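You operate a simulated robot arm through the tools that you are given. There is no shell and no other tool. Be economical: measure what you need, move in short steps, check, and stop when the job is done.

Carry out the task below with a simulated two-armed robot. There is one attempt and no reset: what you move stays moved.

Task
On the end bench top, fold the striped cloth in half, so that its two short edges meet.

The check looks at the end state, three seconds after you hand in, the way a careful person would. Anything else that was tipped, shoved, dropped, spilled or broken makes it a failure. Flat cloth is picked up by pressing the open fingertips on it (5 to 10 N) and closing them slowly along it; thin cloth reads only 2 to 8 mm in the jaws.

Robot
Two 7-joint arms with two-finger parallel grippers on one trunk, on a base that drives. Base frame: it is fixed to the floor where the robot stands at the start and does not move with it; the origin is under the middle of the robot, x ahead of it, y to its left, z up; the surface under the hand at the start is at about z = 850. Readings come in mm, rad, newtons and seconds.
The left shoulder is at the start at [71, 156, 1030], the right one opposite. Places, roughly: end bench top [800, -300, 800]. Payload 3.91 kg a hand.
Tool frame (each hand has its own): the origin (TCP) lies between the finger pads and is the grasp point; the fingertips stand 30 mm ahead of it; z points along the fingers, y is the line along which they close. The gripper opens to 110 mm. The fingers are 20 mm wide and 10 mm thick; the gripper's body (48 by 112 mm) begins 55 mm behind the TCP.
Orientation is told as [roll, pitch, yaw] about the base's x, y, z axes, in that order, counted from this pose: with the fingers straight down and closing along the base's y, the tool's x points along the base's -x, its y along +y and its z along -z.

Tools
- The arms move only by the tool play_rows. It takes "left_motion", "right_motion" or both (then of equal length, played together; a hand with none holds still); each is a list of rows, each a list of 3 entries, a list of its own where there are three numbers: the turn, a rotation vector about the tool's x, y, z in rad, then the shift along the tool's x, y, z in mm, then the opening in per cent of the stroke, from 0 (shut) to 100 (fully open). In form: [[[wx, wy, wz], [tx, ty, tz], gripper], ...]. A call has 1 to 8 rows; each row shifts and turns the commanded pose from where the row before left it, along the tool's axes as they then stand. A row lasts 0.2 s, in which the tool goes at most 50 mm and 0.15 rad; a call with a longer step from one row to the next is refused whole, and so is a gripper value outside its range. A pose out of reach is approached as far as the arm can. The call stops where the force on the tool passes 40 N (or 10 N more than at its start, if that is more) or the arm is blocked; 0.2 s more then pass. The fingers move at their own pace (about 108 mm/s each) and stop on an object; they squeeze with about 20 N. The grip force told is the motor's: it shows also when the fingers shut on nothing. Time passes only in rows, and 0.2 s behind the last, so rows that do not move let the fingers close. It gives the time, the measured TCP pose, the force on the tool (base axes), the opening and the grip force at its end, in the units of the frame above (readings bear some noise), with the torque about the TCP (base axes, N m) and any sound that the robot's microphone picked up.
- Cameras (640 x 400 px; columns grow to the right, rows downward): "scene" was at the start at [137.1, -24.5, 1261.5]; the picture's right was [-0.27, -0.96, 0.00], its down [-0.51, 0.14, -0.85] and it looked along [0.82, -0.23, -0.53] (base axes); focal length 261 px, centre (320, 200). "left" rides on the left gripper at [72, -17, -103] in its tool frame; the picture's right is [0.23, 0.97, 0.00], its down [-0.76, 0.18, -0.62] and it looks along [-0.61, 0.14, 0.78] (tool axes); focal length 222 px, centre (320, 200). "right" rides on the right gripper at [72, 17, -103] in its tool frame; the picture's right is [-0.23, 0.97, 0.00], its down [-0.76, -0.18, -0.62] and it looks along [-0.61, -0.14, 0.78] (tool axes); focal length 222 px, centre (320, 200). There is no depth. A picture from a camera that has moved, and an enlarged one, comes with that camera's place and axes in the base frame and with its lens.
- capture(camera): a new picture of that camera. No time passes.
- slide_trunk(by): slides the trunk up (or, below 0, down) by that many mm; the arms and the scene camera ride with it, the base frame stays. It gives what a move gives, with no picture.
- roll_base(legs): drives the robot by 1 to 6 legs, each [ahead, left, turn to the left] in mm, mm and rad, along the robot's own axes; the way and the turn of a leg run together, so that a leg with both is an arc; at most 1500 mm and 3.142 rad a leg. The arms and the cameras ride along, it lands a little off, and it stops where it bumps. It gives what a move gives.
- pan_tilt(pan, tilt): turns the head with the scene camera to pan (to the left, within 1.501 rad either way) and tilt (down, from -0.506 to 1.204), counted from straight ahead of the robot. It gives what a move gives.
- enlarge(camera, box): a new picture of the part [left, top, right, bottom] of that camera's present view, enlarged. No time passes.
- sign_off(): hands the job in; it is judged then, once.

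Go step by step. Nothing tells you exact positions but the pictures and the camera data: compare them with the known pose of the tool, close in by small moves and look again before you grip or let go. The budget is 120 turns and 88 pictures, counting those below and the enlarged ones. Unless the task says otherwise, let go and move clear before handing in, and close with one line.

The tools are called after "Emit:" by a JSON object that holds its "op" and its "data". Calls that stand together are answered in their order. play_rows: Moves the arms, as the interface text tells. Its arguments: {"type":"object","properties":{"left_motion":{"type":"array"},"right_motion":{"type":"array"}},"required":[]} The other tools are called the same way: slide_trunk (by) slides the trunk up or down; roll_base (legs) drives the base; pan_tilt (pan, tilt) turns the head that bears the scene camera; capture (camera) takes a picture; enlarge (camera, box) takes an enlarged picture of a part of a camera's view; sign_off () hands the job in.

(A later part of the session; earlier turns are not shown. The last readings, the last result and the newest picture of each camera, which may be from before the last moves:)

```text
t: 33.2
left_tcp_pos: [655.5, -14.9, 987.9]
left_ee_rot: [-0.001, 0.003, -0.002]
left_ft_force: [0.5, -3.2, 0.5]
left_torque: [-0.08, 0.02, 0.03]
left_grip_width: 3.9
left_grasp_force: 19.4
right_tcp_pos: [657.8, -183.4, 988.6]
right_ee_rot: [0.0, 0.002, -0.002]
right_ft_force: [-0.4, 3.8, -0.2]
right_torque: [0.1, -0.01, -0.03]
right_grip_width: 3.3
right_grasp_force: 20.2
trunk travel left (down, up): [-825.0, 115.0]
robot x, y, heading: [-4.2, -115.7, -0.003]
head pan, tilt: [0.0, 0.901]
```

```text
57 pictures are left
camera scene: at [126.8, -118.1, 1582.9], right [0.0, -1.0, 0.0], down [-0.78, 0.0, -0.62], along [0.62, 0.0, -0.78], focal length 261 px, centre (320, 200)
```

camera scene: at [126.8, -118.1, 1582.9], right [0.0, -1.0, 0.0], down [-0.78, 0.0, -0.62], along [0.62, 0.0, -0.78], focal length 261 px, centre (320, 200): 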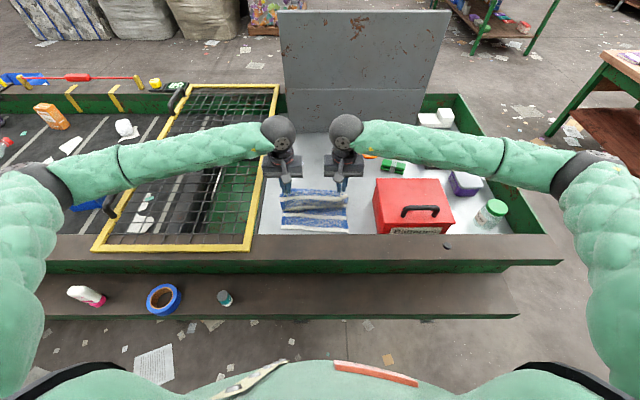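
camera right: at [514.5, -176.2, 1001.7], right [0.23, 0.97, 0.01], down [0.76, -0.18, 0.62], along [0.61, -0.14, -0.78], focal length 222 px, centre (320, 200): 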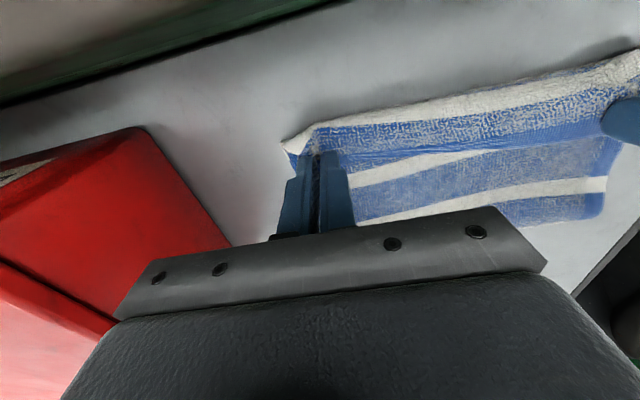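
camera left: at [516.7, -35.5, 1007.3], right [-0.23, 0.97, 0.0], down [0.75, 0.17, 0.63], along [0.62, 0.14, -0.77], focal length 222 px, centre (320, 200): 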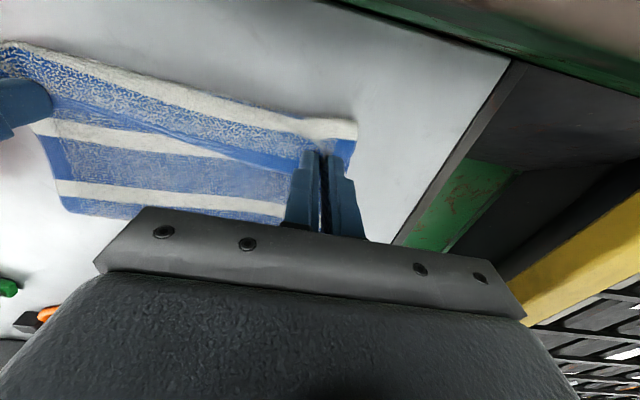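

The forearms now ride high and the view is good. I re-check the near edge of the lower layer before laying down.

Emit:
{"op": "enlarge", "data": {"camera": "scene", "box": [250, 160, 378, 240]}}

Emit:
{"op": "capture", "data": {"camera": "left"}}

Emit:
{"op": "capture", "data": {"camera": "right"}}

```text
5.00 times, centred on (314, 200) of scene
camera zoom: at [126.8, -118.1, 1582.9], right [0.0, -1.0, 0.0], down [-0.78, 0.0, -0.62], along [0.62, 0.0, -0.78], focal length 1307 px, centre (350, 200)
```

zoom: 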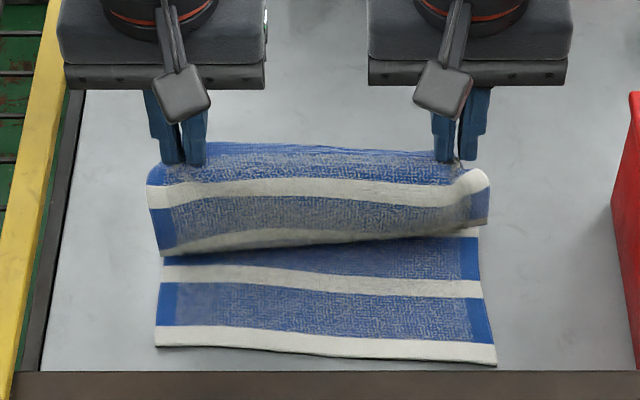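

```text
55 pictures are left
camera left: at [583.7, -32.3, 1092.0], right [-0.23, 0.97, 0.0], down [0.76, 0.18, 0.62], along [0.61, 0.14, -0.78], focal length 222 px, centre (320, 200)
```

left: 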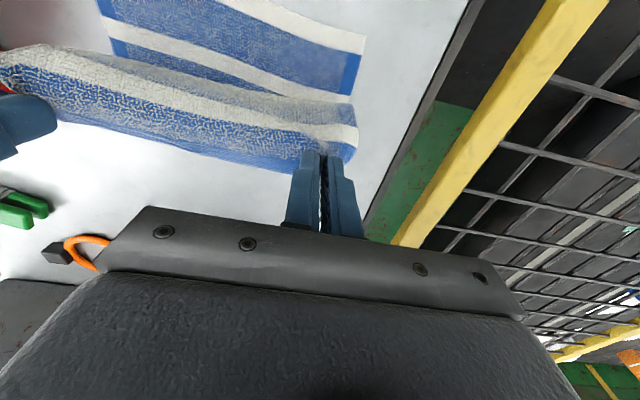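

```text
54 pictures are left
camera right: at [585.1, -166.9, 1093.8], right [0.23, 0.97, 0.0], down [0.76, -0.18, 0.62], along [0.61, -0.14, -0.78], focal length 222 px, centre (320, 200)
```

right: 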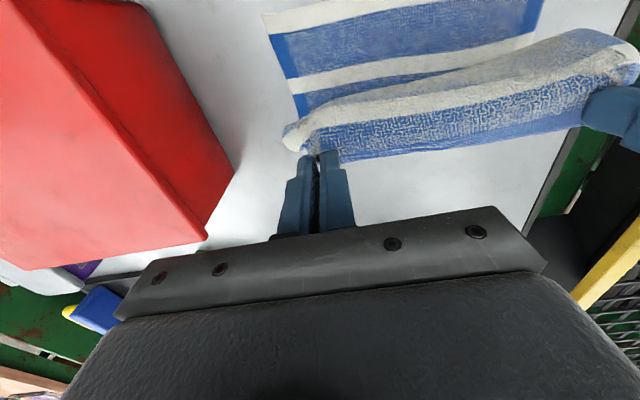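

The lower near edge now runs from (586, 10) to (573, −214). Since the held flap will unroll forward after release, I lay down with the grips about 35 mm inside that edge.

Emit:
{"op": "play_rows", "data": {"left_motion": [[[0, 0, 0], [4.2, 0, 12.2], 0], [[0, 0, 0], [4.2, 0, 12.2], 0], [[0, 0, 0], [4.2, 0, 12.2], 0], [[0, 0, 0], [4.2, 0, 12.2], 0], [[0, 0, 0], [4.2, 0, 12.2], 0], [[0, 0, 0], [4.2, 0, 12.2], 0], [[0, 0, 0], [4.2, 0, 12.2], 0], [[0, 0, 0], [4.2, 0, 9], 0]], "right_motion": [[[0, 0, 0], [6.1, -0.5, 12.2], 0], [[0, 0, 0], [6.1, -0.5, 12.2], 0], [[0, 0, 0], [6.1, -0.5, 12.2], 0], [[0, 0, 0], [6.1, -0.5, 12.2], 0], [[0, 0, 0], [6.1, -0.5, 12.2], 0], [[0, 0, 0], [6.1, -0.5, 12.2], 0], [[0, 0, 0], [6.1, -0.5, 12.2], 0], [[0, 0, 0], [6.1, -0.5, 9], 0]]}}

Emit:
{"op": "enlarge", "data": {"camera": "scene", "box": [250, 160, 378, 240]}}

Emit:
{"op": "capture", "data": {"camera": "left"}}

Emit:
{"op": "capture", "data": {"camera": "right"}}

```text
t: 35.0
left_tcp_pos: [621.8, -14.2, 894.4]
left_ee_rot: [0.0, -0.003, -0.002]
left_ft_force: [-0.4, -7.8, 1.2]
left_torque: [-0.26, 0.01, 0.03]
left_grip_width: 3.8
left_grasp_force: 20.5
right_tcp_pos: [608.6, -186.5, 895.9]
right_ee_rot: [0.001, 0.0, -0.001]
right_ft_force: [0.3, 6.6, 0.1]
right_torque: [0.22, -0.07, -0.07]
right_grip_width: 3.3
right_grasp_force: 20.1
trunk travel left (down, up): [-825.0, 115.0]
robot x, y, heading: [0.7, -118.1, -0.002]
head pan, tilt: [0.0, 0.901]
```

```text
5.00 times, centred on (314, 200) of scene
camera zoom: at [126.3, -118.1, 1583.1], right [0.0, -1.0, 0.0], down [-0.78, 0.0, -0.62], along [0.62, 0.0, -0.78], focal length 1307 px, centre (350, 200)
```

zoom: 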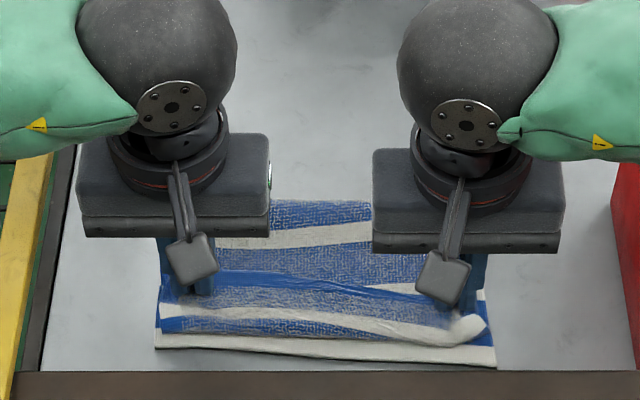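

```text
52 pictures are left
camera left: at [549.5, -31.5, 998.5], right [-0.23, 0.97, 0.0], down [0.76, 0.18, 0.62], along [0.61, 0.14, -0.78], focal length 222 px, centre (320, 200)
```

left: 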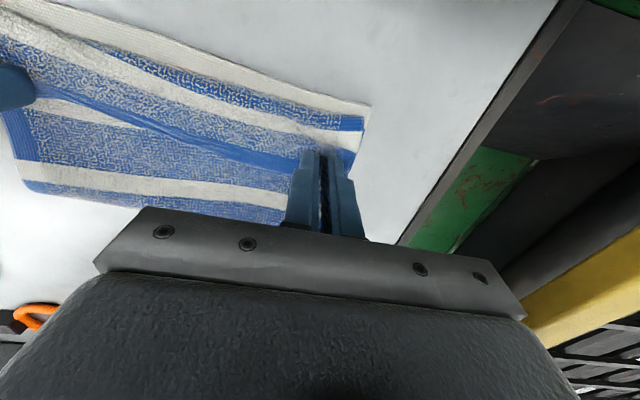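

```text
51 pictures are left
camera right: at [536.1, -170.0, 1000.3], right [0.23, 0.97, 0.0], down [0.76, -0.18, 0.62], along [0.61, -0.14, -0.78], focal length 222 px, centre (320, 200)
```

right: 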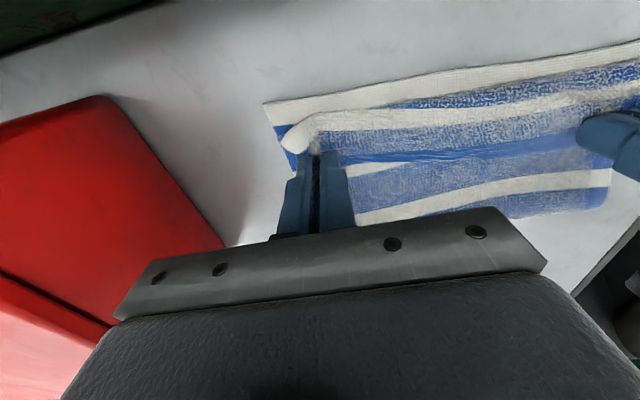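

As expected the far edge is turned back over the roll. I lower a few mm, open gently, and rise to see how it settles.

Emit:
{"op": "play_rows", "data": {"left_motion": [[[0, 0, 0], [0, 0, 3], 0], [[0, 0, 0], [0, 0, 0], 6], [[0, 0, 0], [0, 0, 0], 14], [[0, 0, 0], [0, 0, -5], 18], [[0, 0, 0], [0, 0, -15], 20], [[0, 0, 0], [0, 0, -30], 20], [[0, 0, 0], [-20, 0, -30], 20], [[0, 0, 0], [-30, 0, -30], 20]], "right_motion": [[[0, 0, 0], [0, 0, 3], 0], [[0, 0, 0], [0, 0, 0], 6], [[0, 0, 0], [0, 0, 0], 14], [[0, 0, 0], [0, 0, -5], 18], [[0, 0, 0], [0, 0, -15], 20], [[0, 0, 0], [0, 0, -30], 20], [[0, 0, 0], [-20, 0, -30], 20], [[0, 0, 0], [-30, 0, -30], 20]]}}

Emit:
{"op": "enlarge", "data": {"camera": "scene", "box": [250, 160, 378, 240]}}

Emit:
{"op": "capture", "data": {"camera": "left"}}

Emit:
{"op": "capture", "data": {"camera": "right"}}

```text
t: 36.8
left_tcp_pos: [673.6, -15.8, 998.6]
left_ee_rot: [-0.001, 0.002, -0.001]
left_ft_force: [0.0, 0.0, -0.3]
left_torque: [-0.02, -0.01, 0.0]
left_grip_width: 22.0
left_grasp_force: 0.1
right_tcp_pos: [658.3, -188.8, 1001.0]
right_ee_rot: [-0.002, 0.001, -0.001]
right_ft_force: [-0.1, -0.7, 0.0]
right_torque: [0.0, -0.02, 0.03]
right_grip_width: 22.0
right_grasp_force: 0.0
trunk travel left (down, up): [-825.0, 115.0]
robot x, y, heading: [1.2, -116.3, 0.001]
head pan, tilt: [0.0, 0.901]
```

```text
5.00 times, centred on (314, 200) of scene
camera zoom: at [127.3, -118.3, 1582.7], right [0.0, -1.0, 0.0], down [-0.78, 0.0, -0.62], along [0.62, 0.0, -0.78], focal length 1307 px, centre (350, 200)
```

zoom: 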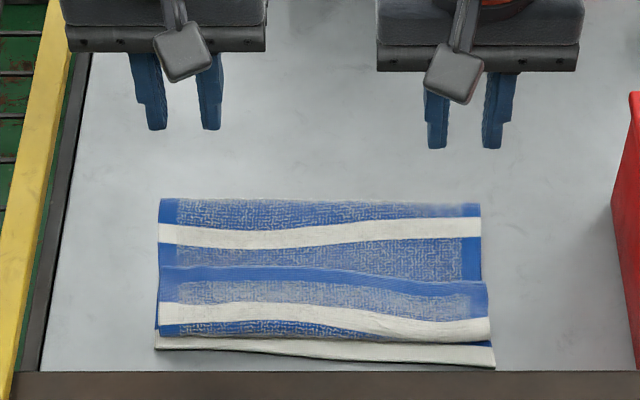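

```text
49 pictures are left
camera left: at [601.7, -32.9, 1103.8], right [-0.23, 0.97, 0.0], down [0.76, 0.18, 0.62], along [0.61, 0.14, -0.78], focal length 222 px, centre (320, 200)
```

left: 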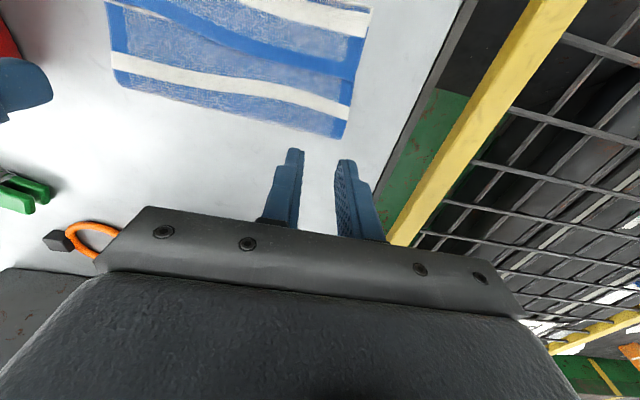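

```text
48 pictures are left
camera right: at [585.4, -171.7, 1105.0], right [0.23, 0.97, 0.0], down [0.76, -0.18, 0.62], along [0.61, -0.14, -0.78], focal length 222 px, centre (320, 200)
```

right: 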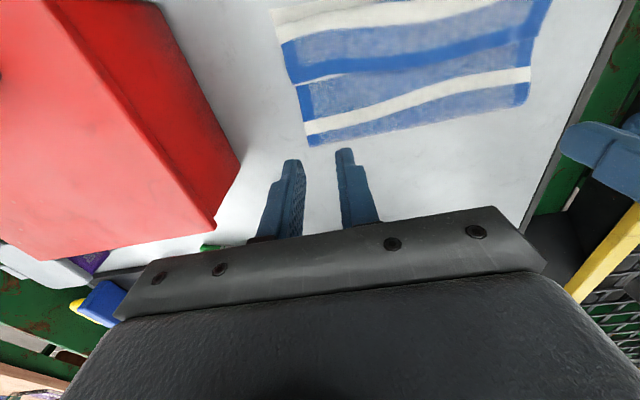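

The end 50 mm is turned back on itself: roll at x≈594, blue edge facing up at x≈648 (left) / 633 (right). I'll re-grip right at that edge with only about 10 mm overlap, so that nearly nothing is turned back the next time; first I hover over it.

Emit:
{"op": "play_rows", "data": {"left_motion": [[[0, 0, 0], [6.4, 1.4, 23], 14], [[0, 0, 0], [6.4, 1.4, 23], 14], [[0, 0, 0], [6.4, 1.4, 23], 14], [[0, 0, 0], [6.4, 1.4, 23], 14]], "right_motion": [[[0, 0, 0], [6.3, -0.5, 23.5], 14], [[0, 0, 0], [6.3, -0.5, 23.5], 14], [[0, 0, 0], [6.3, -0.5, 23.5], 14], [[0, 0, 0], [6.3, -0.5, 23.5], 14]]}}

Emit:
{"op": "enlarge", "data": {"camera": "left", "box": [220, 80, 420, 205]}}

Emit:
{"op": "enlarge", "data": {"camera": "right", "box": [220, 80, 420, 205]}}

```text
t: 37.8
left_tcp_pos: [647.9, -9.3, 907.9]
left_ee_rot: [0.0, -0.001, -0.002]
left_ft_force: [0.0, -1.0, -0.1]
left_torque: [-0.02, -0.03, 0.0]
left_grip_width: 15.4
left_grasp_force: 0.1
right_tcp_pos: [633.0, -189.0, 908.7]
right_ee_rot: [0.0, 0.003, 0.0]
right_ft_force: [1.0, -0.6, -0.7]
right_torque: [-0.03, 0.05, -0.02]
right_grip_width: 15.3
right_grasp_force: 0.0
trunk travel left (down, up): [-825.0, 115.0]
robot x, y, heading: [-1.3, -119.1, -0.001]
head pan, tilt: [0.0, 0.901]
```

```text
3.20 times, centred on (320, 142) of left
camera zoom: at [575.8, -27.0, 1011.3], right [-0.23, 0.97, 0.0], down [0.76, 0.18, 0.62], along [0.61, 0.14, -0.78], focal length 711 px, centre (320, 384)
```

zoom: 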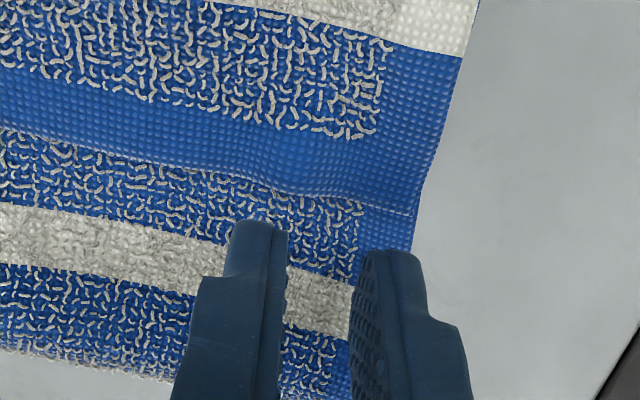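

```text
3.20 times, centred on (320, 142) of right
camera zoom: at [560.6, -171.7, 1013.2], right [0.23, 0.97, 0.0], down [0.76, -0.18, 0.62], along [0.61, -0.14, -0.78], focal length 711 px, centre (320, 384)
```

zoom: 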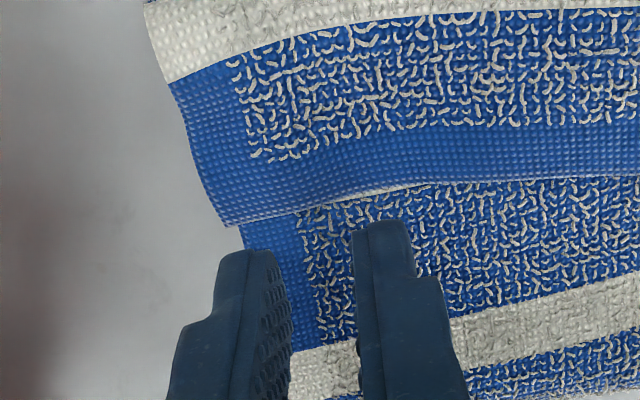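

The flap edge is at x≈643 (left) and 628 (right), with more cloth directly below. I'll take the flap about 12 mm inside its edge, press lightly, and later carry it back flat so that I can re-grip right at the edge.

Emit:
{"op": "play_rows", "data": {"left_motion": [[[0, 0, 0], [10, -1, 4], 14], [[0, 0, 0], [7, -1, 6], 14], [[0, 0, 0], [0, 0, 6], 14], [[0, 0, 0], [0, 0, 0], 14]], "right_motion": [[[0, 0, 0], [10, 1, 4], 14], [[0, 0, 0], [6, 1, 6], 14], [[0, 0, 0], [0, 0, 7], 14], [[0, 0, 0], [0, 0, 0], 14]]}}

```text
t: 38.8
left_tcp_pos: [629.2, -11.6, 894.6]
left_ee_rot: [-0.001, 0.0, -0.003]
left_ft_force: [-0.6, -0.3, 0.2]
left_torque: [0.01, 0.01, 0.0]
left_grip_width: 15.3
left_grasp_force: 0.2
right_tcp_pos: [615.2, -186.4, 891.3]
right_ee_rot: [0.001, -0.001, -0.003]
right_ft_force: [-0.4, 0.6, 2.1]
right_torque: [0.0, 0.0, -0.01]
right_grip_width: 15.2
right_grasp_force: 0.0
trunk travel left (down, up): [-825.0, 115.0]
robot x, y, heading: [0.0, -115.3, -0.002]
head pan, tilt: [0.0, 0.901]
```

Emit:
{"op": "play_rows", "data": {"left_motion": [[[0, 0, 0], [0, 0, 2], 14], [[0, 0, 0], [0, 0, 1.5], 14], [[0, 0, 0], [0, 0, 0], 14]], "right_motion": [[[0, 0, 0], [0, 0, 0.5], 14], [[0, 0, 0], [0, 0, 0.5], 14], [[0, 0, 0], [0, 0, 0], 14]]}}

```text
t: 39.6
left_tcp_pos: [630.4, -11.2, 890.7]
left_ee_rot: [0.0, -0.001, -0.001]
left_ft_force: [-0.5, 1.2, 1.5]
left_torque: [0.04, -0.01, -0.02]
left_grip_width: 15.4
left_grasp_force: 0.1
right_tcp_pos: [617.1, -187.1, 890.6]
right_ee_rot: [0.0, -0.001, -0.002]
right_ft_force: [0.0, 0.3, 3.6]
right_torque: [0.03, 0.0, -0.03]
right_grip_width: 15.5
right_grasp_force: 0.0
trunk travel left (down, up): [-825.0, 115.0]
robot x, y, heading: [-1.9, -114.6, -0.005]
head pan, tilt: [0.0, 0.901]
```

Light contact on both; I press slightly more and close slowly.

Emit:
{"op": "play_rows", "data": {"left_motion": [[[0, 0, 0], [0, 0, 1.3], 14], [[0, 0, 0], [0, 0, 0], 12], [[0, 0, 0], [0, 0, 0], 10], [[0, 0, 0], [0, 0, 0], 8], [[0, 0, 0], [0, 0, 0], 6], [[0, 0, 0], [0, 0, 0], 4], [[0, 0, 0], [0, 0, 0], 2], [[0, 0, 0], [0, 0, 0], 0]], "right_motion": [[[0, 0, 0], [0, 0, 0.8], 14], [[0, 0, 0], [0, 0, 0], 12], [[0, 0, 0], [0, 0, 0], 10], [[0, 0, 0], [0, 0, 0], 8], [[0, 0, 0], [0, 0, 0], 6], [[0, 0, 0], [0, 0, 0], 4], [[0, 0, 0], [0, 0, 0], 2], [[0, 0, 0], [0, 0, 0], 0]]}}

Emit:
{"op": "play_rows", "data": {"left_motion": [[[0, 0, 0], [0, 0, 0], 0], [[0, 0, 0], [0, 0, -6], 0], [[0, 0, 0], [0, 0, -10], 0], [[0, 0, 0], [0, 0, -14], 0]], "right_motion": [[[0, 0, 0], [0, 0, 0], 0], [[0, 0, 0], [0, 0, -6], 0], [[0, 0, 0], [0, 0, -10], 0], [[0, 0, 0], [0, 0, -14], 0]]}}

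Emit:
{"op": "capture", "data": {"camera": "left"}}

Emit:
{"op": "capture", "data": {"camera": "right"}}

```text
t: 41.4
left_tcp_pos: [629.8, -12.3, 889.1]
left_ee_rot: [0.0, 0.002, 0.0]
left_ft_force: [0.0, 0.4, 5.2]
left_torque: [0.01, 0.02, 0.01]
left_grip_width: 0.0
left_grasp_force: 19.4
right_tcp_pos: [617.3, -187.5, 889.3]
right_ee_rot: [0.002, 0.0, 0.0]
right_ft_force: [0.8, 0.1, 3.1]
right_torque: [0.01, 0.04, 0.0]
right_grip_width: 0.0
right_grasp_force: 20.1
trunk travel left (down, up): [-825.0, 115.0]
robot x, y, heading: [-0.0, -117.5, 0.001]
head pan, tilt: [0.0, 0.901]
```

```text
t: 42.4
left_tcp_pos: [628.6, -11.7, 918.2]
left_ee_rot: [-0.003, 0.001, -0.001]
left_ft_force: [-0.8, -1.0, 0.5]
left_torque: [-0.06, -0.02, -0.01]
left_grip_width: 0.0
left_grasp_force: 20.0
right_tcp_pos: [615.8, -187.5, 919.5]
right_ee_rot: [0.0, 0.001, -0.001]
right_ft_force: [-0.3, -1.0, 0.0]
right_torque: [-0.01, 0.01, -0.03]
right_grip_width: 0.0
right_grasp_force: 20.4
trunk travel left (down, up): [-825.0, 115.0]
robot x, y, heading: [-1.9, -118.7, -0.002]
head pan, tilt: [0.0, 0.901]
```

```text
45 pictures are left
camera left: at [557.1, -29.5, 1022.6], right [-0.23, 0.97, 0.0], down [0.76, 0.18, 0.62], along [0.61, 0.14, -0.78], focal length 222 px, centre (320, 200)
```

left: 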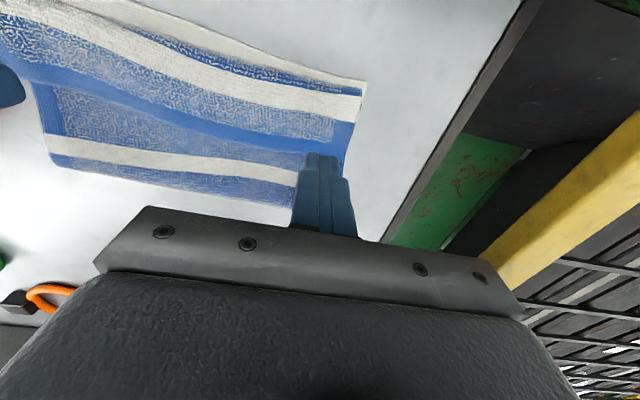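

```text
44 pictures are left
camera right: at [544.5, -171.2, 1023.8], right [0.23, 0.97, 0.0], down [0.76, -0.18, 0.62], along [0.61, -0.14, -0.78], focal length 222 px, centre (320, 200)
```

right: 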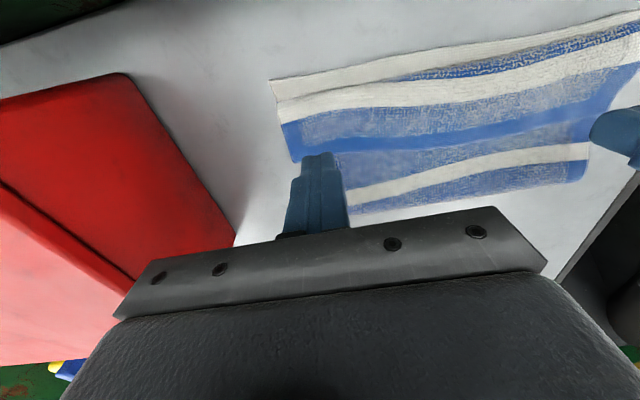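

Too little pressure, and the fingers slid shut on nothing; the cloth is undisturbed. I retry with a wider opening and about 9 N.

Emit:
{"op": "play_rows", "data": {"left_motion": [[[0, 0, 0], [0, 0, 0], 18], [[0, 0, 0], [0, -1, 10], 18], [[0, 0, 0], [0, 0, 10], 18], [[0, 0, 0], [0, 0, 9], 18], [[0, 0, 0], [0, 0, 1.5], 18], [[0, 0, 0], [0, 0, 0], 18]], "right_motion": [[[0, 0, 0], [0, 0, 0], 18], [[0, 0, 0], [0, 1, 10], 18], [[0, 0, 0], [0, 0, 10], 18], [[0, 0, 0], [0, 0, 9], 18], [[0, 0, 0], [0, 0, 1.5], 18], [[0, 0, 0], [0, 0, 0], 18]]}}

```text
t: 43.8
left_tcp_pos: [628.7, -13.6, 888.9]
left_ee_rot: [0.0, 0.0, -0.001]
left_ft_force: [0.6, -1.2, 6.0]
left_torque: [-0.04, -0.02, -0.01]
left_grip_width: 19.5
left_grasp_force: 0.1
right_tcp_pos: [618.2, -186.6, 889.4]
right_ee_rot: [0.001, 0.0, -0.001]
right_ft_force: [0.6, 0.6, 3.8]
right_torque: [0.05, 0.03, -0.03]
right_grip_width: 19.8
right_grasp_force: 0.0
trunk travel left (down, up): [-825.0, 115.0]
robot x, y, heading: [-1.1, -116.0, 0.0]
head pan, tilt: [0.0, 0.901]
```

Emit:
{"op": "play_rows", "data": {"left_motion": [[[0, 0, 0], [0, 0, 1], 18], [[0, 0, 0], [0, 0, 0.5], 18], [[0, 0, 0], [0, 0, 0], 18]], "right_motion": [[[0, 0, 0], [0, 0, 1], 18], [[0, 0, 0], [0, 0, 1], 18], [[0, 0, 0], [0, 0, 0], 18]]}}

```text
t: 44.6
left_tcp_pos: [628.8, -12.3, 886.1]
left_ee_rot: [-0.001, -0.002, -0.001]
left_ft_force: [2.2, -2.8, 15.3]
left_torque: [-0.09, -0.06, 0.0]
left_grip_width: 20.0
left_grasp_force: 0.0
right_tcp_pos: [615.8, -186.7, 888.3]
right_ee_rot: [0.001, -0.001, -0.002]
right_ft_force: [2.1, 1.8, 8.7]
right_torque: [0.06, -0.07, -0.04]
right_grip_width: 19.8
right_grasp_force: 0.0
trunk travel left (down, up): [-825.0, 115.0]
robot x, y, heading: [-2.0, -119.1, -0.004]
head pan, tilt: [0.0, 0.901]
```

Emit:
{"op": "play_rows", "data": {"left_motion": [[[0, 0, 0], [0, 0, -0.7], 18], [[0, 0, 0], [0, 0, 0], 15], [[0, 0, 0], [0, 0, 0], 12.5], [[0, 0, 0], [0, 0, 0], 10], [[0, 0, 0], [0, 0, 0], 7.5], [[0, 0, 0], [0, 0, 0], 5], [[0, 0, 0], [0, 0, 0], 2.5], [[0, 0, 0], [0, 0, 0], 0]], "right_motion": [[[0, 0, 0], [0, 0, 0.4], 18], [[0, 0, 0], [0, 0, 0], 15], [[0, 0, 0], [0, 0, 0], 12.5], [[0, 0, 0], [0, 0, 0], 10], [[0, 0, 0], [0, 0, 0], 7.5], [[0, 0, 0], [0, 0, 0], 5], [[0, 0, 0], [0, 0, 0], 2.5], [[0, 0, 0], [0, 0, 0], 0]]}}

Emit:
{"op": "play_rows", "data": {"left_motion": [[[0, 0, 0], [0, 0, 0], 0], [[0, 0, 0], [0, 0, 0], 0]], "right_motion": [[[0, 0, 0], [0, 0, 0], 0], [[0, 0, 0], [0, 0, 0], 0]]}}

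Emit:
{"op": "capture", "data": {"camera": "left"}}

Emit:
{"op": "capture", "data": {"camera": "right"}}

```text
t: 46.4
left_tcp_pos: [628.7, -12.6, 887.8]
left_ee_rot: [0.001, 0.0, -0.003]
left_ft_force: [0.3, 1.7, 15.1]
left_torque: [0.03, 0.03, 0.01]
left_grip_width: 0.1
left_grasp_force: 19.6
right_tcp_pos: [616.7, -185.9, 887.3]
right_ee_rot: [0.001, -0.001, -0.002]
right_ft_force: [0.1, 0.1, 9.1]
right_torque: [0.01, 0.04, 0.02]
right_grip_width: 0.0
right_grasp_force: 20.0
trunk travel left (down, up): [-825.0, 115.0]
robot x, y, heading: [-0.2, -113.7, 0.002]
head pan, tilt: [0.0, 0.901]
```

```text
t: 47.0
left_tcp_pos: [628.1, -12.8, 886.3]
left_ee_rot: [0.0, 0.001, -0.001]
left_ft_force: [-1.2, 1.1, 15.4]
left_torque: [0.08, 0.04, 0.03]
left_grip_width: 0.0
left_grasp_force: 19.8
right_tcp_pos: [615.9, -187.1, 889.0]
right_ee_rot: [0.001, -0.001, -0.003]
right_ft_force: [-0.1, 0.4, 8.4]
right_torque: [-0.04, 0.03, -0.04]
right_grip_width: 0.2
right_grasp_force: 20.6
trunk travel left (down, up): [-825.0, 115.0]
robot x, y, heading: [1.1, -118.9, -0.004]
head pan, tilt: [0.0, 0.901]
```

```text
43 pictures are left
camera left: at [556.2, -30.2, 991.4], right [-0.23, 0.97, 0.0], down [0.76, 0.18, 0.62], along [0.61, 0.14, -0.78], focal length 222 px, centre (320, 200)
```

left: 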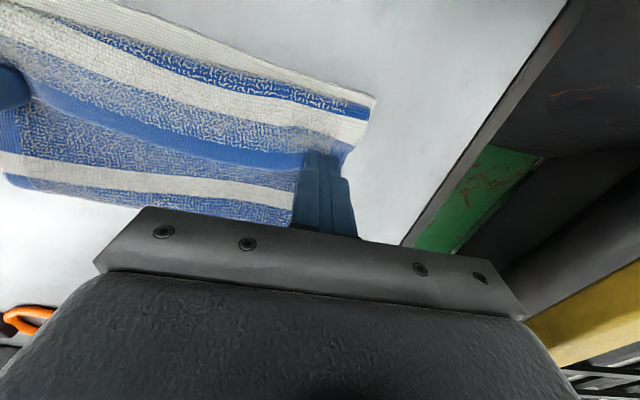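

```text
42 pictures are left
camera right: at [543.8, -169.6, 992.6], right [0.23, 0.97, 0.0], down [0.76, -0.18, 0.62], along [0.61, -0.14, -0.78], focal length 222 px, centre (320, 200)
```

right: 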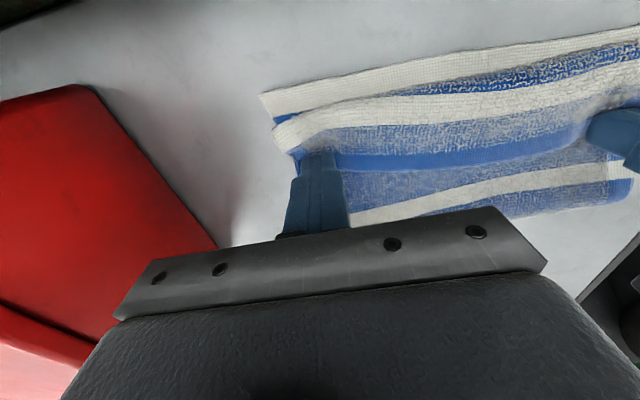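

The lower layers give, so the fingers slide. I'll instead use a geometric pinch: turn both grippers 90° so that they close along x, with one finger holding the flap and the other pushing its edge in. First I lift and turn.

Emit:
{"op": "play_rows", "data": {"left_motion": [[[0, 0, 0], [0, 0, -10], 0], [[0, 0, 0], [0, 0, -25], 10], [[0, 0, 0], [0, 0, -25], 20], [[0, 0, -0.15], [0, 0, -20], 25], [[0, 0, -0.15], [0, 0, 0], 25], [[0, 0, -0.15], [0, 0, 0], 25], [[0, 0, -0.15], [0, 0, 0], 25], [[0, 0, -0.15], [0, 0, 0], 25]], "right_motion": [[[0, 0, 0], [0, 0, -10], 0], [[0, 0, 0], [0, 0, -25], 10], [[0, 0, 0], [0, 0, -25], 20], [[0, 0, -0.15], [0, 0, -20], 25], [[0, 0, -0.15], [0, 0, 0], 25], [[0, 0, -0.15], [0, 0, 0], 25], [[0, 0, -0.15], [0, 0, 0], 25], [[0, 0, -0.15], [0, 0, 0], 25]]}}

Emit:
{"op": "play_rows", "data": {"left_motion": [[[0, 0, -0.15], [0, 0, 0], 25], [[0, 0, -0.15], [0, 0, 0], 25], [[0, 0, -0.15], [0, 0, 0], 25], [[0, 0, -0.15], [0, 0, 0], 25], [[0, 0, -0.15], [0, 0, 0], 25], [[0, 0, -0.07], [0, 0, 0], 25]], "right_motion": [[[0, 0, -0.15], [0, 0, 0], 25], [[0, 0, -0.15], [0, 0, 0], 25], [[0, 0, -0.15], [0, 0, 0], 25], [[0, 0, -0.15], [0, 0, 0], 25], [[0, 0, -0.15], [0, 0, 0], 25], [[0, 0, -0.07], [0, 0, 0], 25]]}}

Emit:
{"op": "capture", "data": {"camera": "scene"}}

Emit:
{"op": "capture", "data": {"camera": "left"}}

```text
t: 48.8
left_tcp_pos: [630.8, -12.3, 966.5]
left_ee_rot: [0.0, 0.002, 0.749]
left_ft_force: [0.1, -0.2, -0.5]
left_torque: [0.03, -0.02, 0.01]
left_grip_width: 27.4
left_grasp_force: 0.0
right_tcp_pos: [616.5, -187.3, 965.9]
right_ee_rot: [0.001, 0.001, 0.751]
right_ft_force: [0.0, -0.3, 0.0]
right_torque: [-0.01, -0.01, -0.05]
right_grip_width: 27.5
right_grasp_force: 0.1
trunk travel left (down, up): [-825.0, 115.0]
robot x, y, heading: [2.7, -119.4, -0.002]
head pan, tilt: [0.0, 0.901]
```

```text
t: 50.1
left_tcp_pos: [631.7, -10.8, 965.7]
left_ee_rot: [0.001, 0.001, 1.503]
left_ft_force: [-1.0, 0.3, 1.3]
left_torque: [0.05, -0.01, 0.0]
left_grip_width: 27.6
left_grasp_force: 0.0
right_tcp_pos: [529.0, -110.9, 895.1]
right_ee_rot: [0.208, -0.111, 1.414]
right_ft_force: [42.2, 41.4, 8.3]
right_torque: [1.02, -0.97, -0.81]
right_grip_width: 11.5
right_grasp_force: 0.1
right hand out of reach, approached as far as the arm can: row 5, 6
trunk travel left (down, up): [-825.0, 115.0]
robot x, y, heading: [2.1, -111.8, -0.002]
head pan, tilt: [0.0, 0.901]
stopped in row 6 (right hand): the force on the tool passed its limit at 245 N (the readings are from after the stop); the commanded pose is now the measured one
```

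```text
41 pictures are left
camera scene: at [130.3, -115.6, 1582.5], right [0.0, -1.0, 0.0], down [-0.78, 0.0, -0.62], along [0.62, 0.0, -0.78], focal length 261 px, centre (320, 200)
```

scene: 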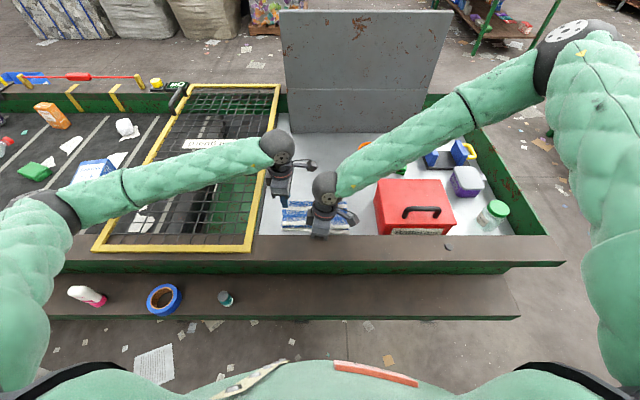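

```text
40 pictures are left
camera left: at [644.2, -84.0, 1070.4], right [-0.99, -0.16, 0.0], down [-0.13, 0.77, 0.62], along [-0.1, 0.61, -0.78], focal length 222 px, centre (320, 200)
```

left: 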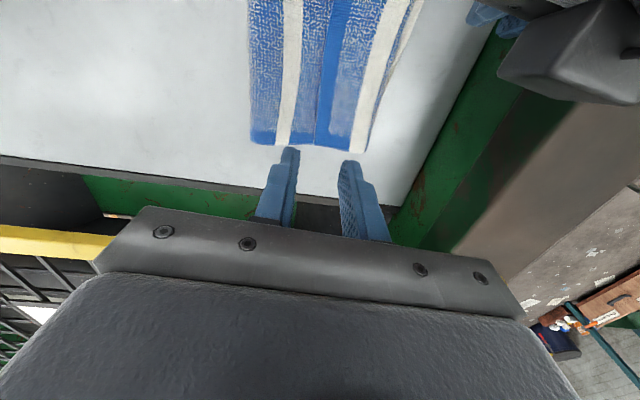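

The right wrist ran out of range, its elbow swung and the hand bumped low near the rim; the cloth looks undisturbed. I lift the right hand gently away and unwind it.

Emit:
{"op": "play_rows", "data": {"right_motion": [[[0, 0, 0], [0, -4, -6], 10], [[0, 0, 0], [0, -4, -10], 10], [[0, 0, 0], [0, -4, -15], 10], [[0, 0, 0], [0, 0, -20], 10], [[0, 0, 0], [0, 0, -25], 10]]}}

Emit:
{"op": "capture", "data": {"camera": "scene"}}

```text
t: 51.3
left_tcp_pos: [629.7, -12.5, 967.5]
left_ee_rot: [0.001, 0.001, 1.504]
left_ft_force: [0.4, 0.1, 0.5]
left_torque: [0.01, -0.06, -0.05]
left_grip_width: 27.6
left_grasp_force: 0.1
right_tcp_pos: [525.6, -119.3, 898.9]
right_ee_rot: [0.214, -0.096, 1.414]
right_ft_force: [12.4, -4.6, -11.5]
right_torque: [-0.14, -0.58, 0.14]
right_grip_width: 3.4
right_grasp_force: 0.1
right hand out of reach, approached as far as the arm can: row 1, 2, 3, 4, 5
trunk travel left (down, up): [-825.0, 115.0]
robot x, y, heading: [-1.1, -117.1, 0.001]
head pan, tilt: [0.0, 0.901]
```

```text
39 pictures are left
camera scene: at [128.8, -117.9, 1582.9], right [0.0, -1.0, 0.0], down [-0.78, 0.0, -0.62], along [0.62, 0.0, -0.78], focal length 261 px, centre (320, 200)
```

scene: 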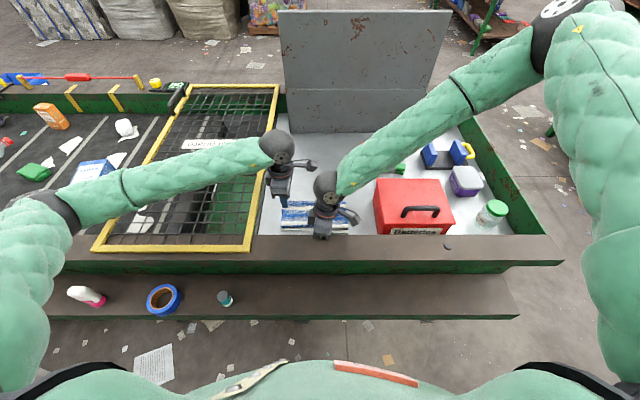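

Emit:
{"op": "play_rows", "data": {"right_motion": [[[0, 0, 0.15], [0, 0, 0], 10], [[0, 0, 0.15], [0, 0, 0], 10], [[0, 0, 0.15], [0, 0, 0], 10]]}}

Emit:
{"op": "capture", "data": {"camera": "scene"}}

```text
t: 52.1
left_tcp_pos: [630.9, -14.8, 967.6]
left_ee_rot: [0.002, 0.001, 1.504]
left_ft_force: [-0.3, -0.2, -0.2]
left_torque: [-0.02, 0.01, -0.02]
left_grip_width: 27.5
left_grasp_force: 0.2
right_tcp_pos: [526.2, -121.7, 897.9]
right_ee_rot: [0.235, 0.002, 0.974]
right_ft_force: [18.0, -15.4, 1.1]
right_torque: [-0.41, -0.47, 0.28]
right_grip_width: 0.0
right_grasp_force: 0.3
trunk travel left (down, up): [-825.0, 115.0]
robot x, y, heading: [0.9, -116.2, -0.002]
head pan, tilt: [0.0, 0.901]
```

```text
38 pictures are left
camera scene: at [129.4, -120.6, 1582.9], right [0.0, -1.0, 0.0], down [-0.78, 0.0, -0.62], along [0.62, 0.0, -0.78], focal length 261 px, centre (320, 200)
```

scene: 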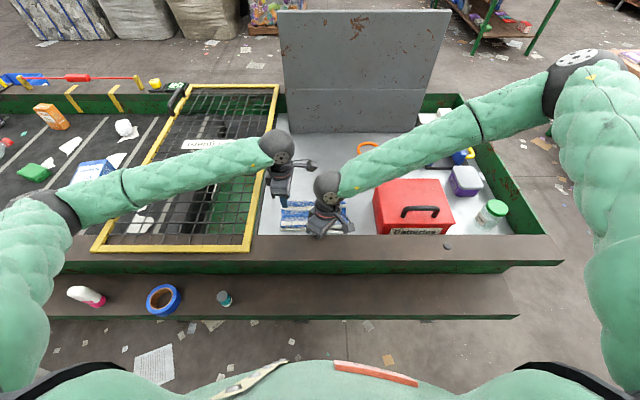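

Reachable again. Now I ease the right hand away from the rim wall (+x) and up.

Emit:
{"op": "play_rows", "data": {"right_motion": [[[0, 0, 0], [-4, -6, -4], 10], [[0, 0, 0], [-3, -4, -12], 10], [[0, 0, 0], [-3, -4, -20], 10], [[0, 0, 0], [0, 0, -30], 15], [[0, 0, 0], [0, 0, -35], 20]]}}

Emit:
{"op": "capture", "data": {"camera": "scene"}}

```text
t: 53.3
left_tcp_pos: [630.6, -13.0, 968.5]
left_ee_rot: [-0.001, 0.0, 1.503]
left_ft_force: [0.5, -0.1, -0.4]
left_torque: [-0.02, 0.02, 0.01]
left_grip_width: 27.5
left_grasp_force: 0.1
right_tcp_pos: [558.8, -133.0, 992.9]
right_ee_rot: [0.235, 0.003, 0.975]
right_ft_force: [-0.4, 0.2, 0.2]
right_torque: [0.0, -0.02, 0.0]
right_grip_width: 21.9
right_grasp_force: 0.0
trunk travel left (down, up): [-825.0, 115.0]
robot x, y, heading: [2.6, -115.8, 0.003]
head pan, tilt: [0.0, 0.901]
```

```text
37 pictures are left
camera scene: at [127.2, -118.7, 1583.0], right [0.0, -1.0, 0.0], down [-0.78, 0.0, -0.62], along [0.62, 0.0, -0.78], focal length 261 px, centre (320, 200)
```

scene: 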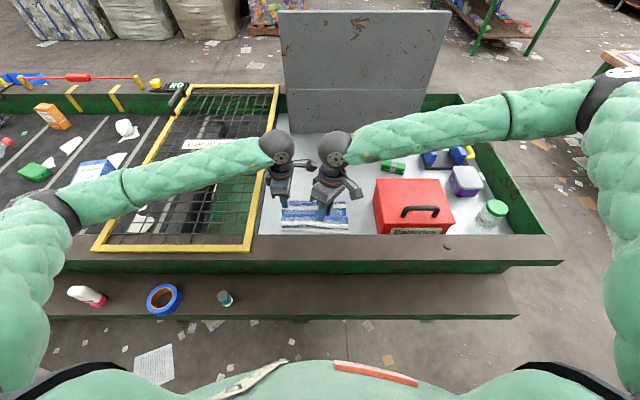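

The right hand is clear and nothing else has moved. I level it, move it back over the right corner, and turn it the other way (mirroring the left hand, which turned fine).

Emit:
{"op": "play_rows", "data": {"right_motion": [[[0.118, 0, 0], [0, 0, 0], 25], [[0.117, 0, 0], [0, 0, 0], 25], [[0, 0, 0], [8.4, -40.9, 0], 25], [[0, 0, 0], [8.4, -40.9, 0], 25], [[0, 0, 0.15], [0, 0, 0], 25], [[0, 0, 0.15], [0, 0, 0], 25], [[0, 0, 0.15], [0, 0, 0], 25], [[0, 0, 0.15], [0, 0, 0], 25]], "left_motion": [[[0, 0, 0], [0, 0, 0], 25], [[0, 0, 0], [0, 0, 0], 25], [[0, 0, 0.12], [0, 0, 0], 25], [[0, 0, 0.13], [0, 0, 0], 25], [[0, 0, 0], [0, 0, 0], 25], [[0, 0, 0], [0, 0, 0], 25], [[0, 0, 0], [0, 0, 0], 25], [[0, 0, 0], [0, 0, 0], 25]]}}

Emit:
{"op": "play_rows", "data": {"right_motion": [[[0, 0, 0.15], [0, 0, 0], 25], [[0, 0, 0.15], [0, 0, 0], 25], [[0, 0, 0.15], [0, 0, 0], 25], [[0, 0, 0.15], [0, 0, 0], 25], [[0, 0, 0.15], [0, 0, 0], 25], [[0, 0, 0.15], [0, 0, 0], 25]]}}

Emit:
{"op": "capture", "data": {"camera": "scene"}}

```text
t: 55.1
left_tcp_pos: [628.9, -13.1, 967.3]
left_ee_rot: [-0.001, 0.002, 1.252]
left_ft_force: [0.3, 0.9, 0.4]
left_torque: [0.02, -0.02, -0.01]
left_grip_width: 27.8
left_grasp_force: 0.1
right_tcp_pos: [620.5, -193.8, 995.6]
right_ee_rot: [-0.001, 0.0, 0.375]
right_ft_force: [-0.1, -0.2, 0.0]
right_torque: [0.0, 0.0, -0.02]
right_grip_width: 27.7
right_grasp_force: 0.0
trunk travel left (down, up): [-825.0, 115.0]
robot x, y, heading: [0.4, -117.7, -0.001]
head pan, tilt: [0.0, 0.901]
```

```text
t: 56.5
left_tcp_pos: [629.5, -13.6, 968.3]
left_ee_rot: [0.001, 0.002, 1.253]
left_ft_force: [-0.4, -0.7, 0.2]
left_torque: [-0.02, -0.01, -0.01]
left_grip_width: 27.5
left_grasp_force: 0.0
right_tcp_pos: [621.6, -192.6, 995.5]
right_ee_rot: [-0.002, 0.0, -0.524]
right_ft_force: [0.0, 0.1, -0.9]
right_torque: [-0.01, -0.01, -0.02]
right_grip_width: 27.2
right_grasp_force: 0.1
trunk travel left (down, up): [-825.0, 115.0]
robot x, y, heading: [-2.7, -116.4, 0.002]
head pan, tilt: [0.0, 0.901]
```

```text
36 pictures are left
camera scene: at [127.5, -118.3, 1583.0], right [0.0, -1.0, 0.0], down [-0.78, 0.0, -0.62], along [0.62, 0.0, -0.78], focal length 261 px, centre (320, 200)
```

scene: 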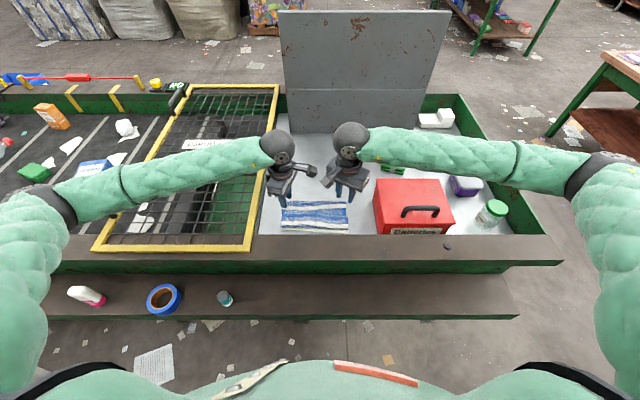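

Emit:
{"op": "play_rows", "data": {"right_motion": [[[0, 0, 0.145], [0, 0, 0], 25], [[0, 0, 0.145], [0, 0, 0], 25], [[0, 0, 0.145], [0, 0, 0], 25], [[0, 0, 0.145], [0, 0, 0], 25], [[0, 0, 0.145], [0, 0, 0], 25]]}}

Emit:
{"op": "enlarge", "data": {"camera": "scene", "box": [250, 160, 378, 240]}}

Emit:
{"op": "capture", "data": {"camera": "left"}}

Emit:
{"op": "capture", "data": {"camera": "right"}}

```text
t: 57.7
left_tcp_pos: [630.4, -13.6, 968.2]
left_ee_rot: [0.001, 0.002, 1.252]
left_ft_force: [0.3, -0.2, -1.0]
left_torque: [0.03, -0.02, 0.01]
left_grip_width: 27.6
left_grasp_force: 0.1
right_tcp_pos: [620.0, -193.9, 995.0]
right_ee_rot: [-0.001, -0.001, -1.252]
right_ft_force: [-0.5, -0.2, 0.7]
right_torque: [0.01, 0.0, -0.01]
right_grip_width: 27.6
right_grasp_force: 0.1
trunk travel left (down, up): [-825.0, 115.0]
robot x, y, heading: [2.6, -117.9, 0.0]
head pan, tilt: [0.0, 0.901]
```

```text
5.00 times, centred on (314, 200) of scene
camera zoom: at [127.4, -118.2, 1583.0], right [0.0, -1.0, 0.0], down [-0.78, 0.0, -0.62], along [0.62, 0.0, -0.78], focal length 1307 px, centre (350, 200)
```

zoom: 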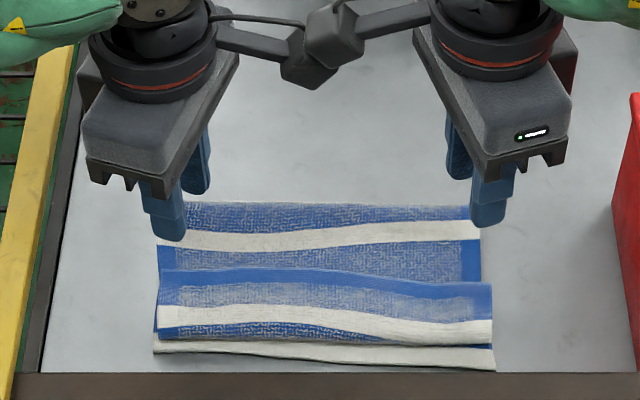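

```text
34 pictures are left
camera left: at [623.2, -88.1, 1071.6], right [-1.0, 0.09, 0.0], down [0.07, 0.78, 0.62], along [0.06, 0.62, -0.78], focal length 222 px, centre (320, 200)
```

left: 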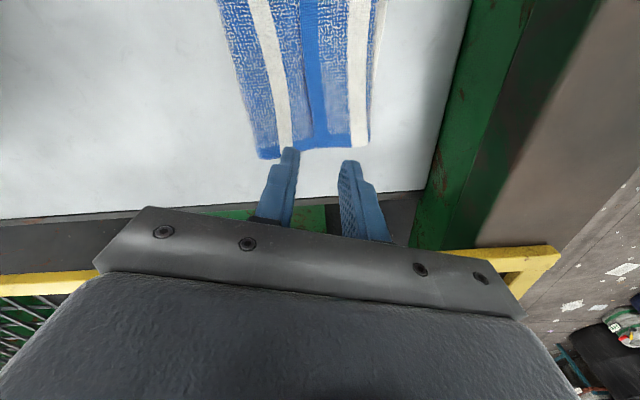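

```text
33 pictures are left
camera right: at [612.8, -118.5, 1099.3], right [1.0, 0.09, 0.0], down [0.07, -0.78, 0.62], along [0.06, -0.62, -0.78], focal length 222 px, centre (320, 200)
```

right: 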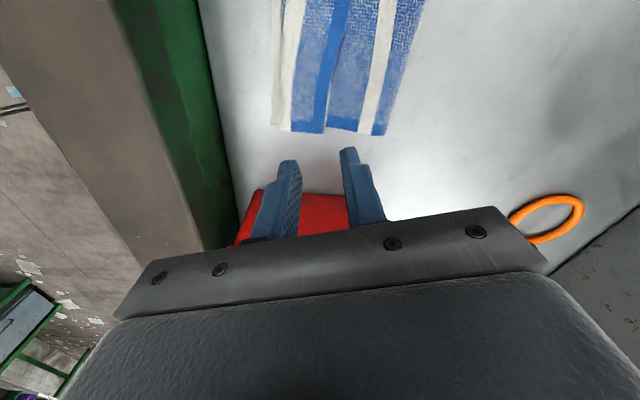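

Both hands are turned (yaw ±1.25). The flap edge is at x≈643 (left) / 628 (right); I centre the jaws 8 mm inside it, spread the hands slightly, tilt so the far finger is lower, and go down to hover.

Emit:
{"op": "play_rows", "data": {"left_motion": [[[-0.08, 0, 0], [-10.6, -1.3, 0], 20], [[0, 0, 0], [0, 0, 20], 20], [[0, 0, 0], [0, 0, 20], 20], [[0, 0, 0], [0, 0, 20], 20], [[0, 0, 0], [0, 0, 0], 20]], "right_motion": [[[0.08, 0, 0], [-3.8, -1.3, 0], 20], [[0, 0, 0], [0, 0, 28], 20], [[0, 0, 0], [0, 0, 28], 20], [[0, 0, 0], [0, 0, 30], 20], [[0, 0, 0], [0, 0, 0], 20]]}}

Emit:
{"op": "enlarge", "data": {"camera": "left", "box": [220, 60, 420, 205]}}

Emit:
{"op": "enlarge", "data": {"camera": "right", "box": [220, 60, 420, 205]}}

```text
t: 58.9
left_tcp_pos: [627.2, 1.9, 904.5]
left_ee_rot: [0.086, 0.0, 1.256]
left_ft_force: [4.4, 12.5, -35.9]
left_torque: [2.26, 0.13, 0.3]
left_grip_width: 22.0
left_grasp_force: 0.0
right_tcp_pos: [614.5, -198.1, 911.4]
right_ee_rot: [-0.079, -0.001, -1.25]
right_ft_force: [-4.7, -13.6, 36.1]
right_torque: [4.81, -0.66, 0.3]
right_grip_width: 22.3
right_grasp_force: 0.1
trunk travel left (down, up): [-825.0, 115.0]
robot x, y, heading: [0.9, -118.8, 0.001]
head pan, tilt: [0.0, 0.901]
```

```text
2.76 times, centred on (320, 132) of left
camera zoom: at [629.4, -77.1, 1006.8], right [-0.99, 0.09, 0.08], down [0.12, 0.76, 0.64], along [-0.01, 0.64, -0.77], focal length 613 px, centre (320, 386)
```

zoom: 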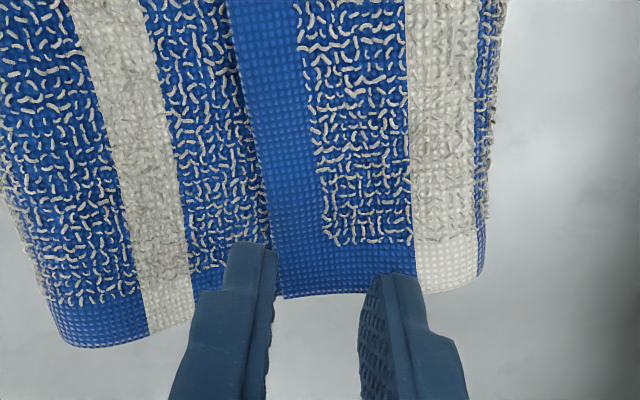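

```text
2.76 times, centred on (320, 132) of right
camera zoom: at [614.5, -121.0, 1013.4], right [0.99, 0.09, -0.08], down [0.12, -0.76, 0.64], along [0.0, -0.64, -0.77], focal length 613 px, centre (320, 386)
```

zoom: 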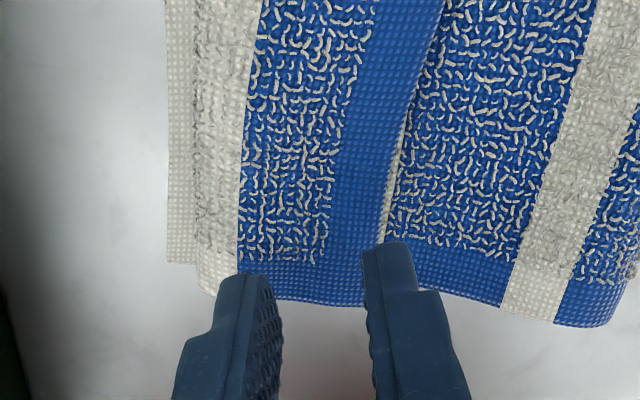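

The two wrist-camera mounts are leaning on each other. I back the right hand off upward and will work one corner at a time.

Emit:
{"op": "play_rows", "data": {"right_motion": [[[0, 0, 0], [0, 0, -20], 20], [[0, 0, 0], [0, 0, -30], 20], [[-0.08, 0, 0], [-20, 0, -35], 20], [[0, 0, 0], [-40, 0, -20], 20], [[0, 0, 0.0], [-30, 0, 0], 20]]}}

Emit:
{"op": "enlarge", "data": {"camera": "left", "box": [220, 60, 420, 205]}}

Emit:
{"op": "enlarge", "data": {"camera": "scene", "box": [230, 130, 390, 240]}}

```text
t: 60.1
left_tcp_pos: [627.3, -1.3, 906.6]
left_ee_rot: [0.077, -0.002, 1.254]
left_ft_force: [0.6, 0.2, -0.4]
left_torque: [0.01, -0.02, 0.01]
left_grip_width: 22.2
left_grasp_force: 0.1
right_tcp_pos: [648.5, -279.9, 1013.2]
right_ee_rot: [-0.002, 0.001, -1.248]
right_ft_force: [0.0, -0.2, 0.0]
right_torque: [0.01, 0.0, -0.01]
right_grip_width: 22.1
right_grasp_force: 0.0
trunk travel left (down, up): [-825.0, 115.0]
robot x, y, heading: [0.9, -117.4, -0.005]
head pan, tilt: [0.0, 0.901]
```

```text
2.76 times, centred on (320, 132) of left
camera zoom: at [629.9, -78.1, 1009.2], right [-0.99, 0.09, 0.08], down [0.12, 0.76, 0.63], along [0.0, 0.64, -0.77], focal length 613 px, centre (320, 386)
```

zoom: 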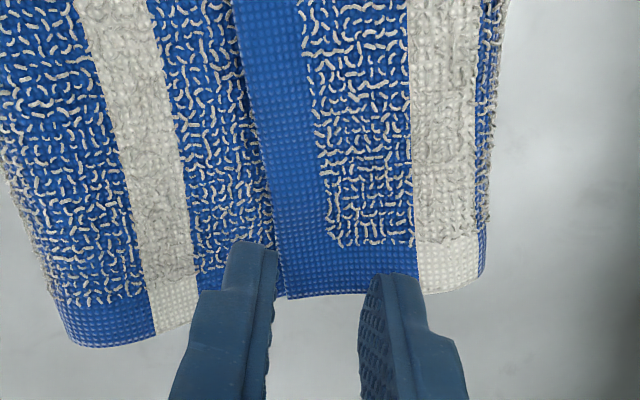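

```text
3.64 times, centred on (310, 185) of scene
camera zoom: at [127.3, -118.6, 1583.0], right [0.0, -1.0, 0.0], down [-0.78, 0.0, -0.62], along [0.62, 0.0, -0.78], focal length 951 px, centre (356, 254)
```

zoom: 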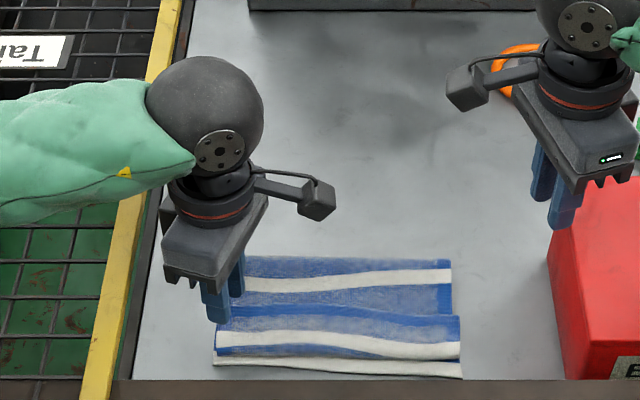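

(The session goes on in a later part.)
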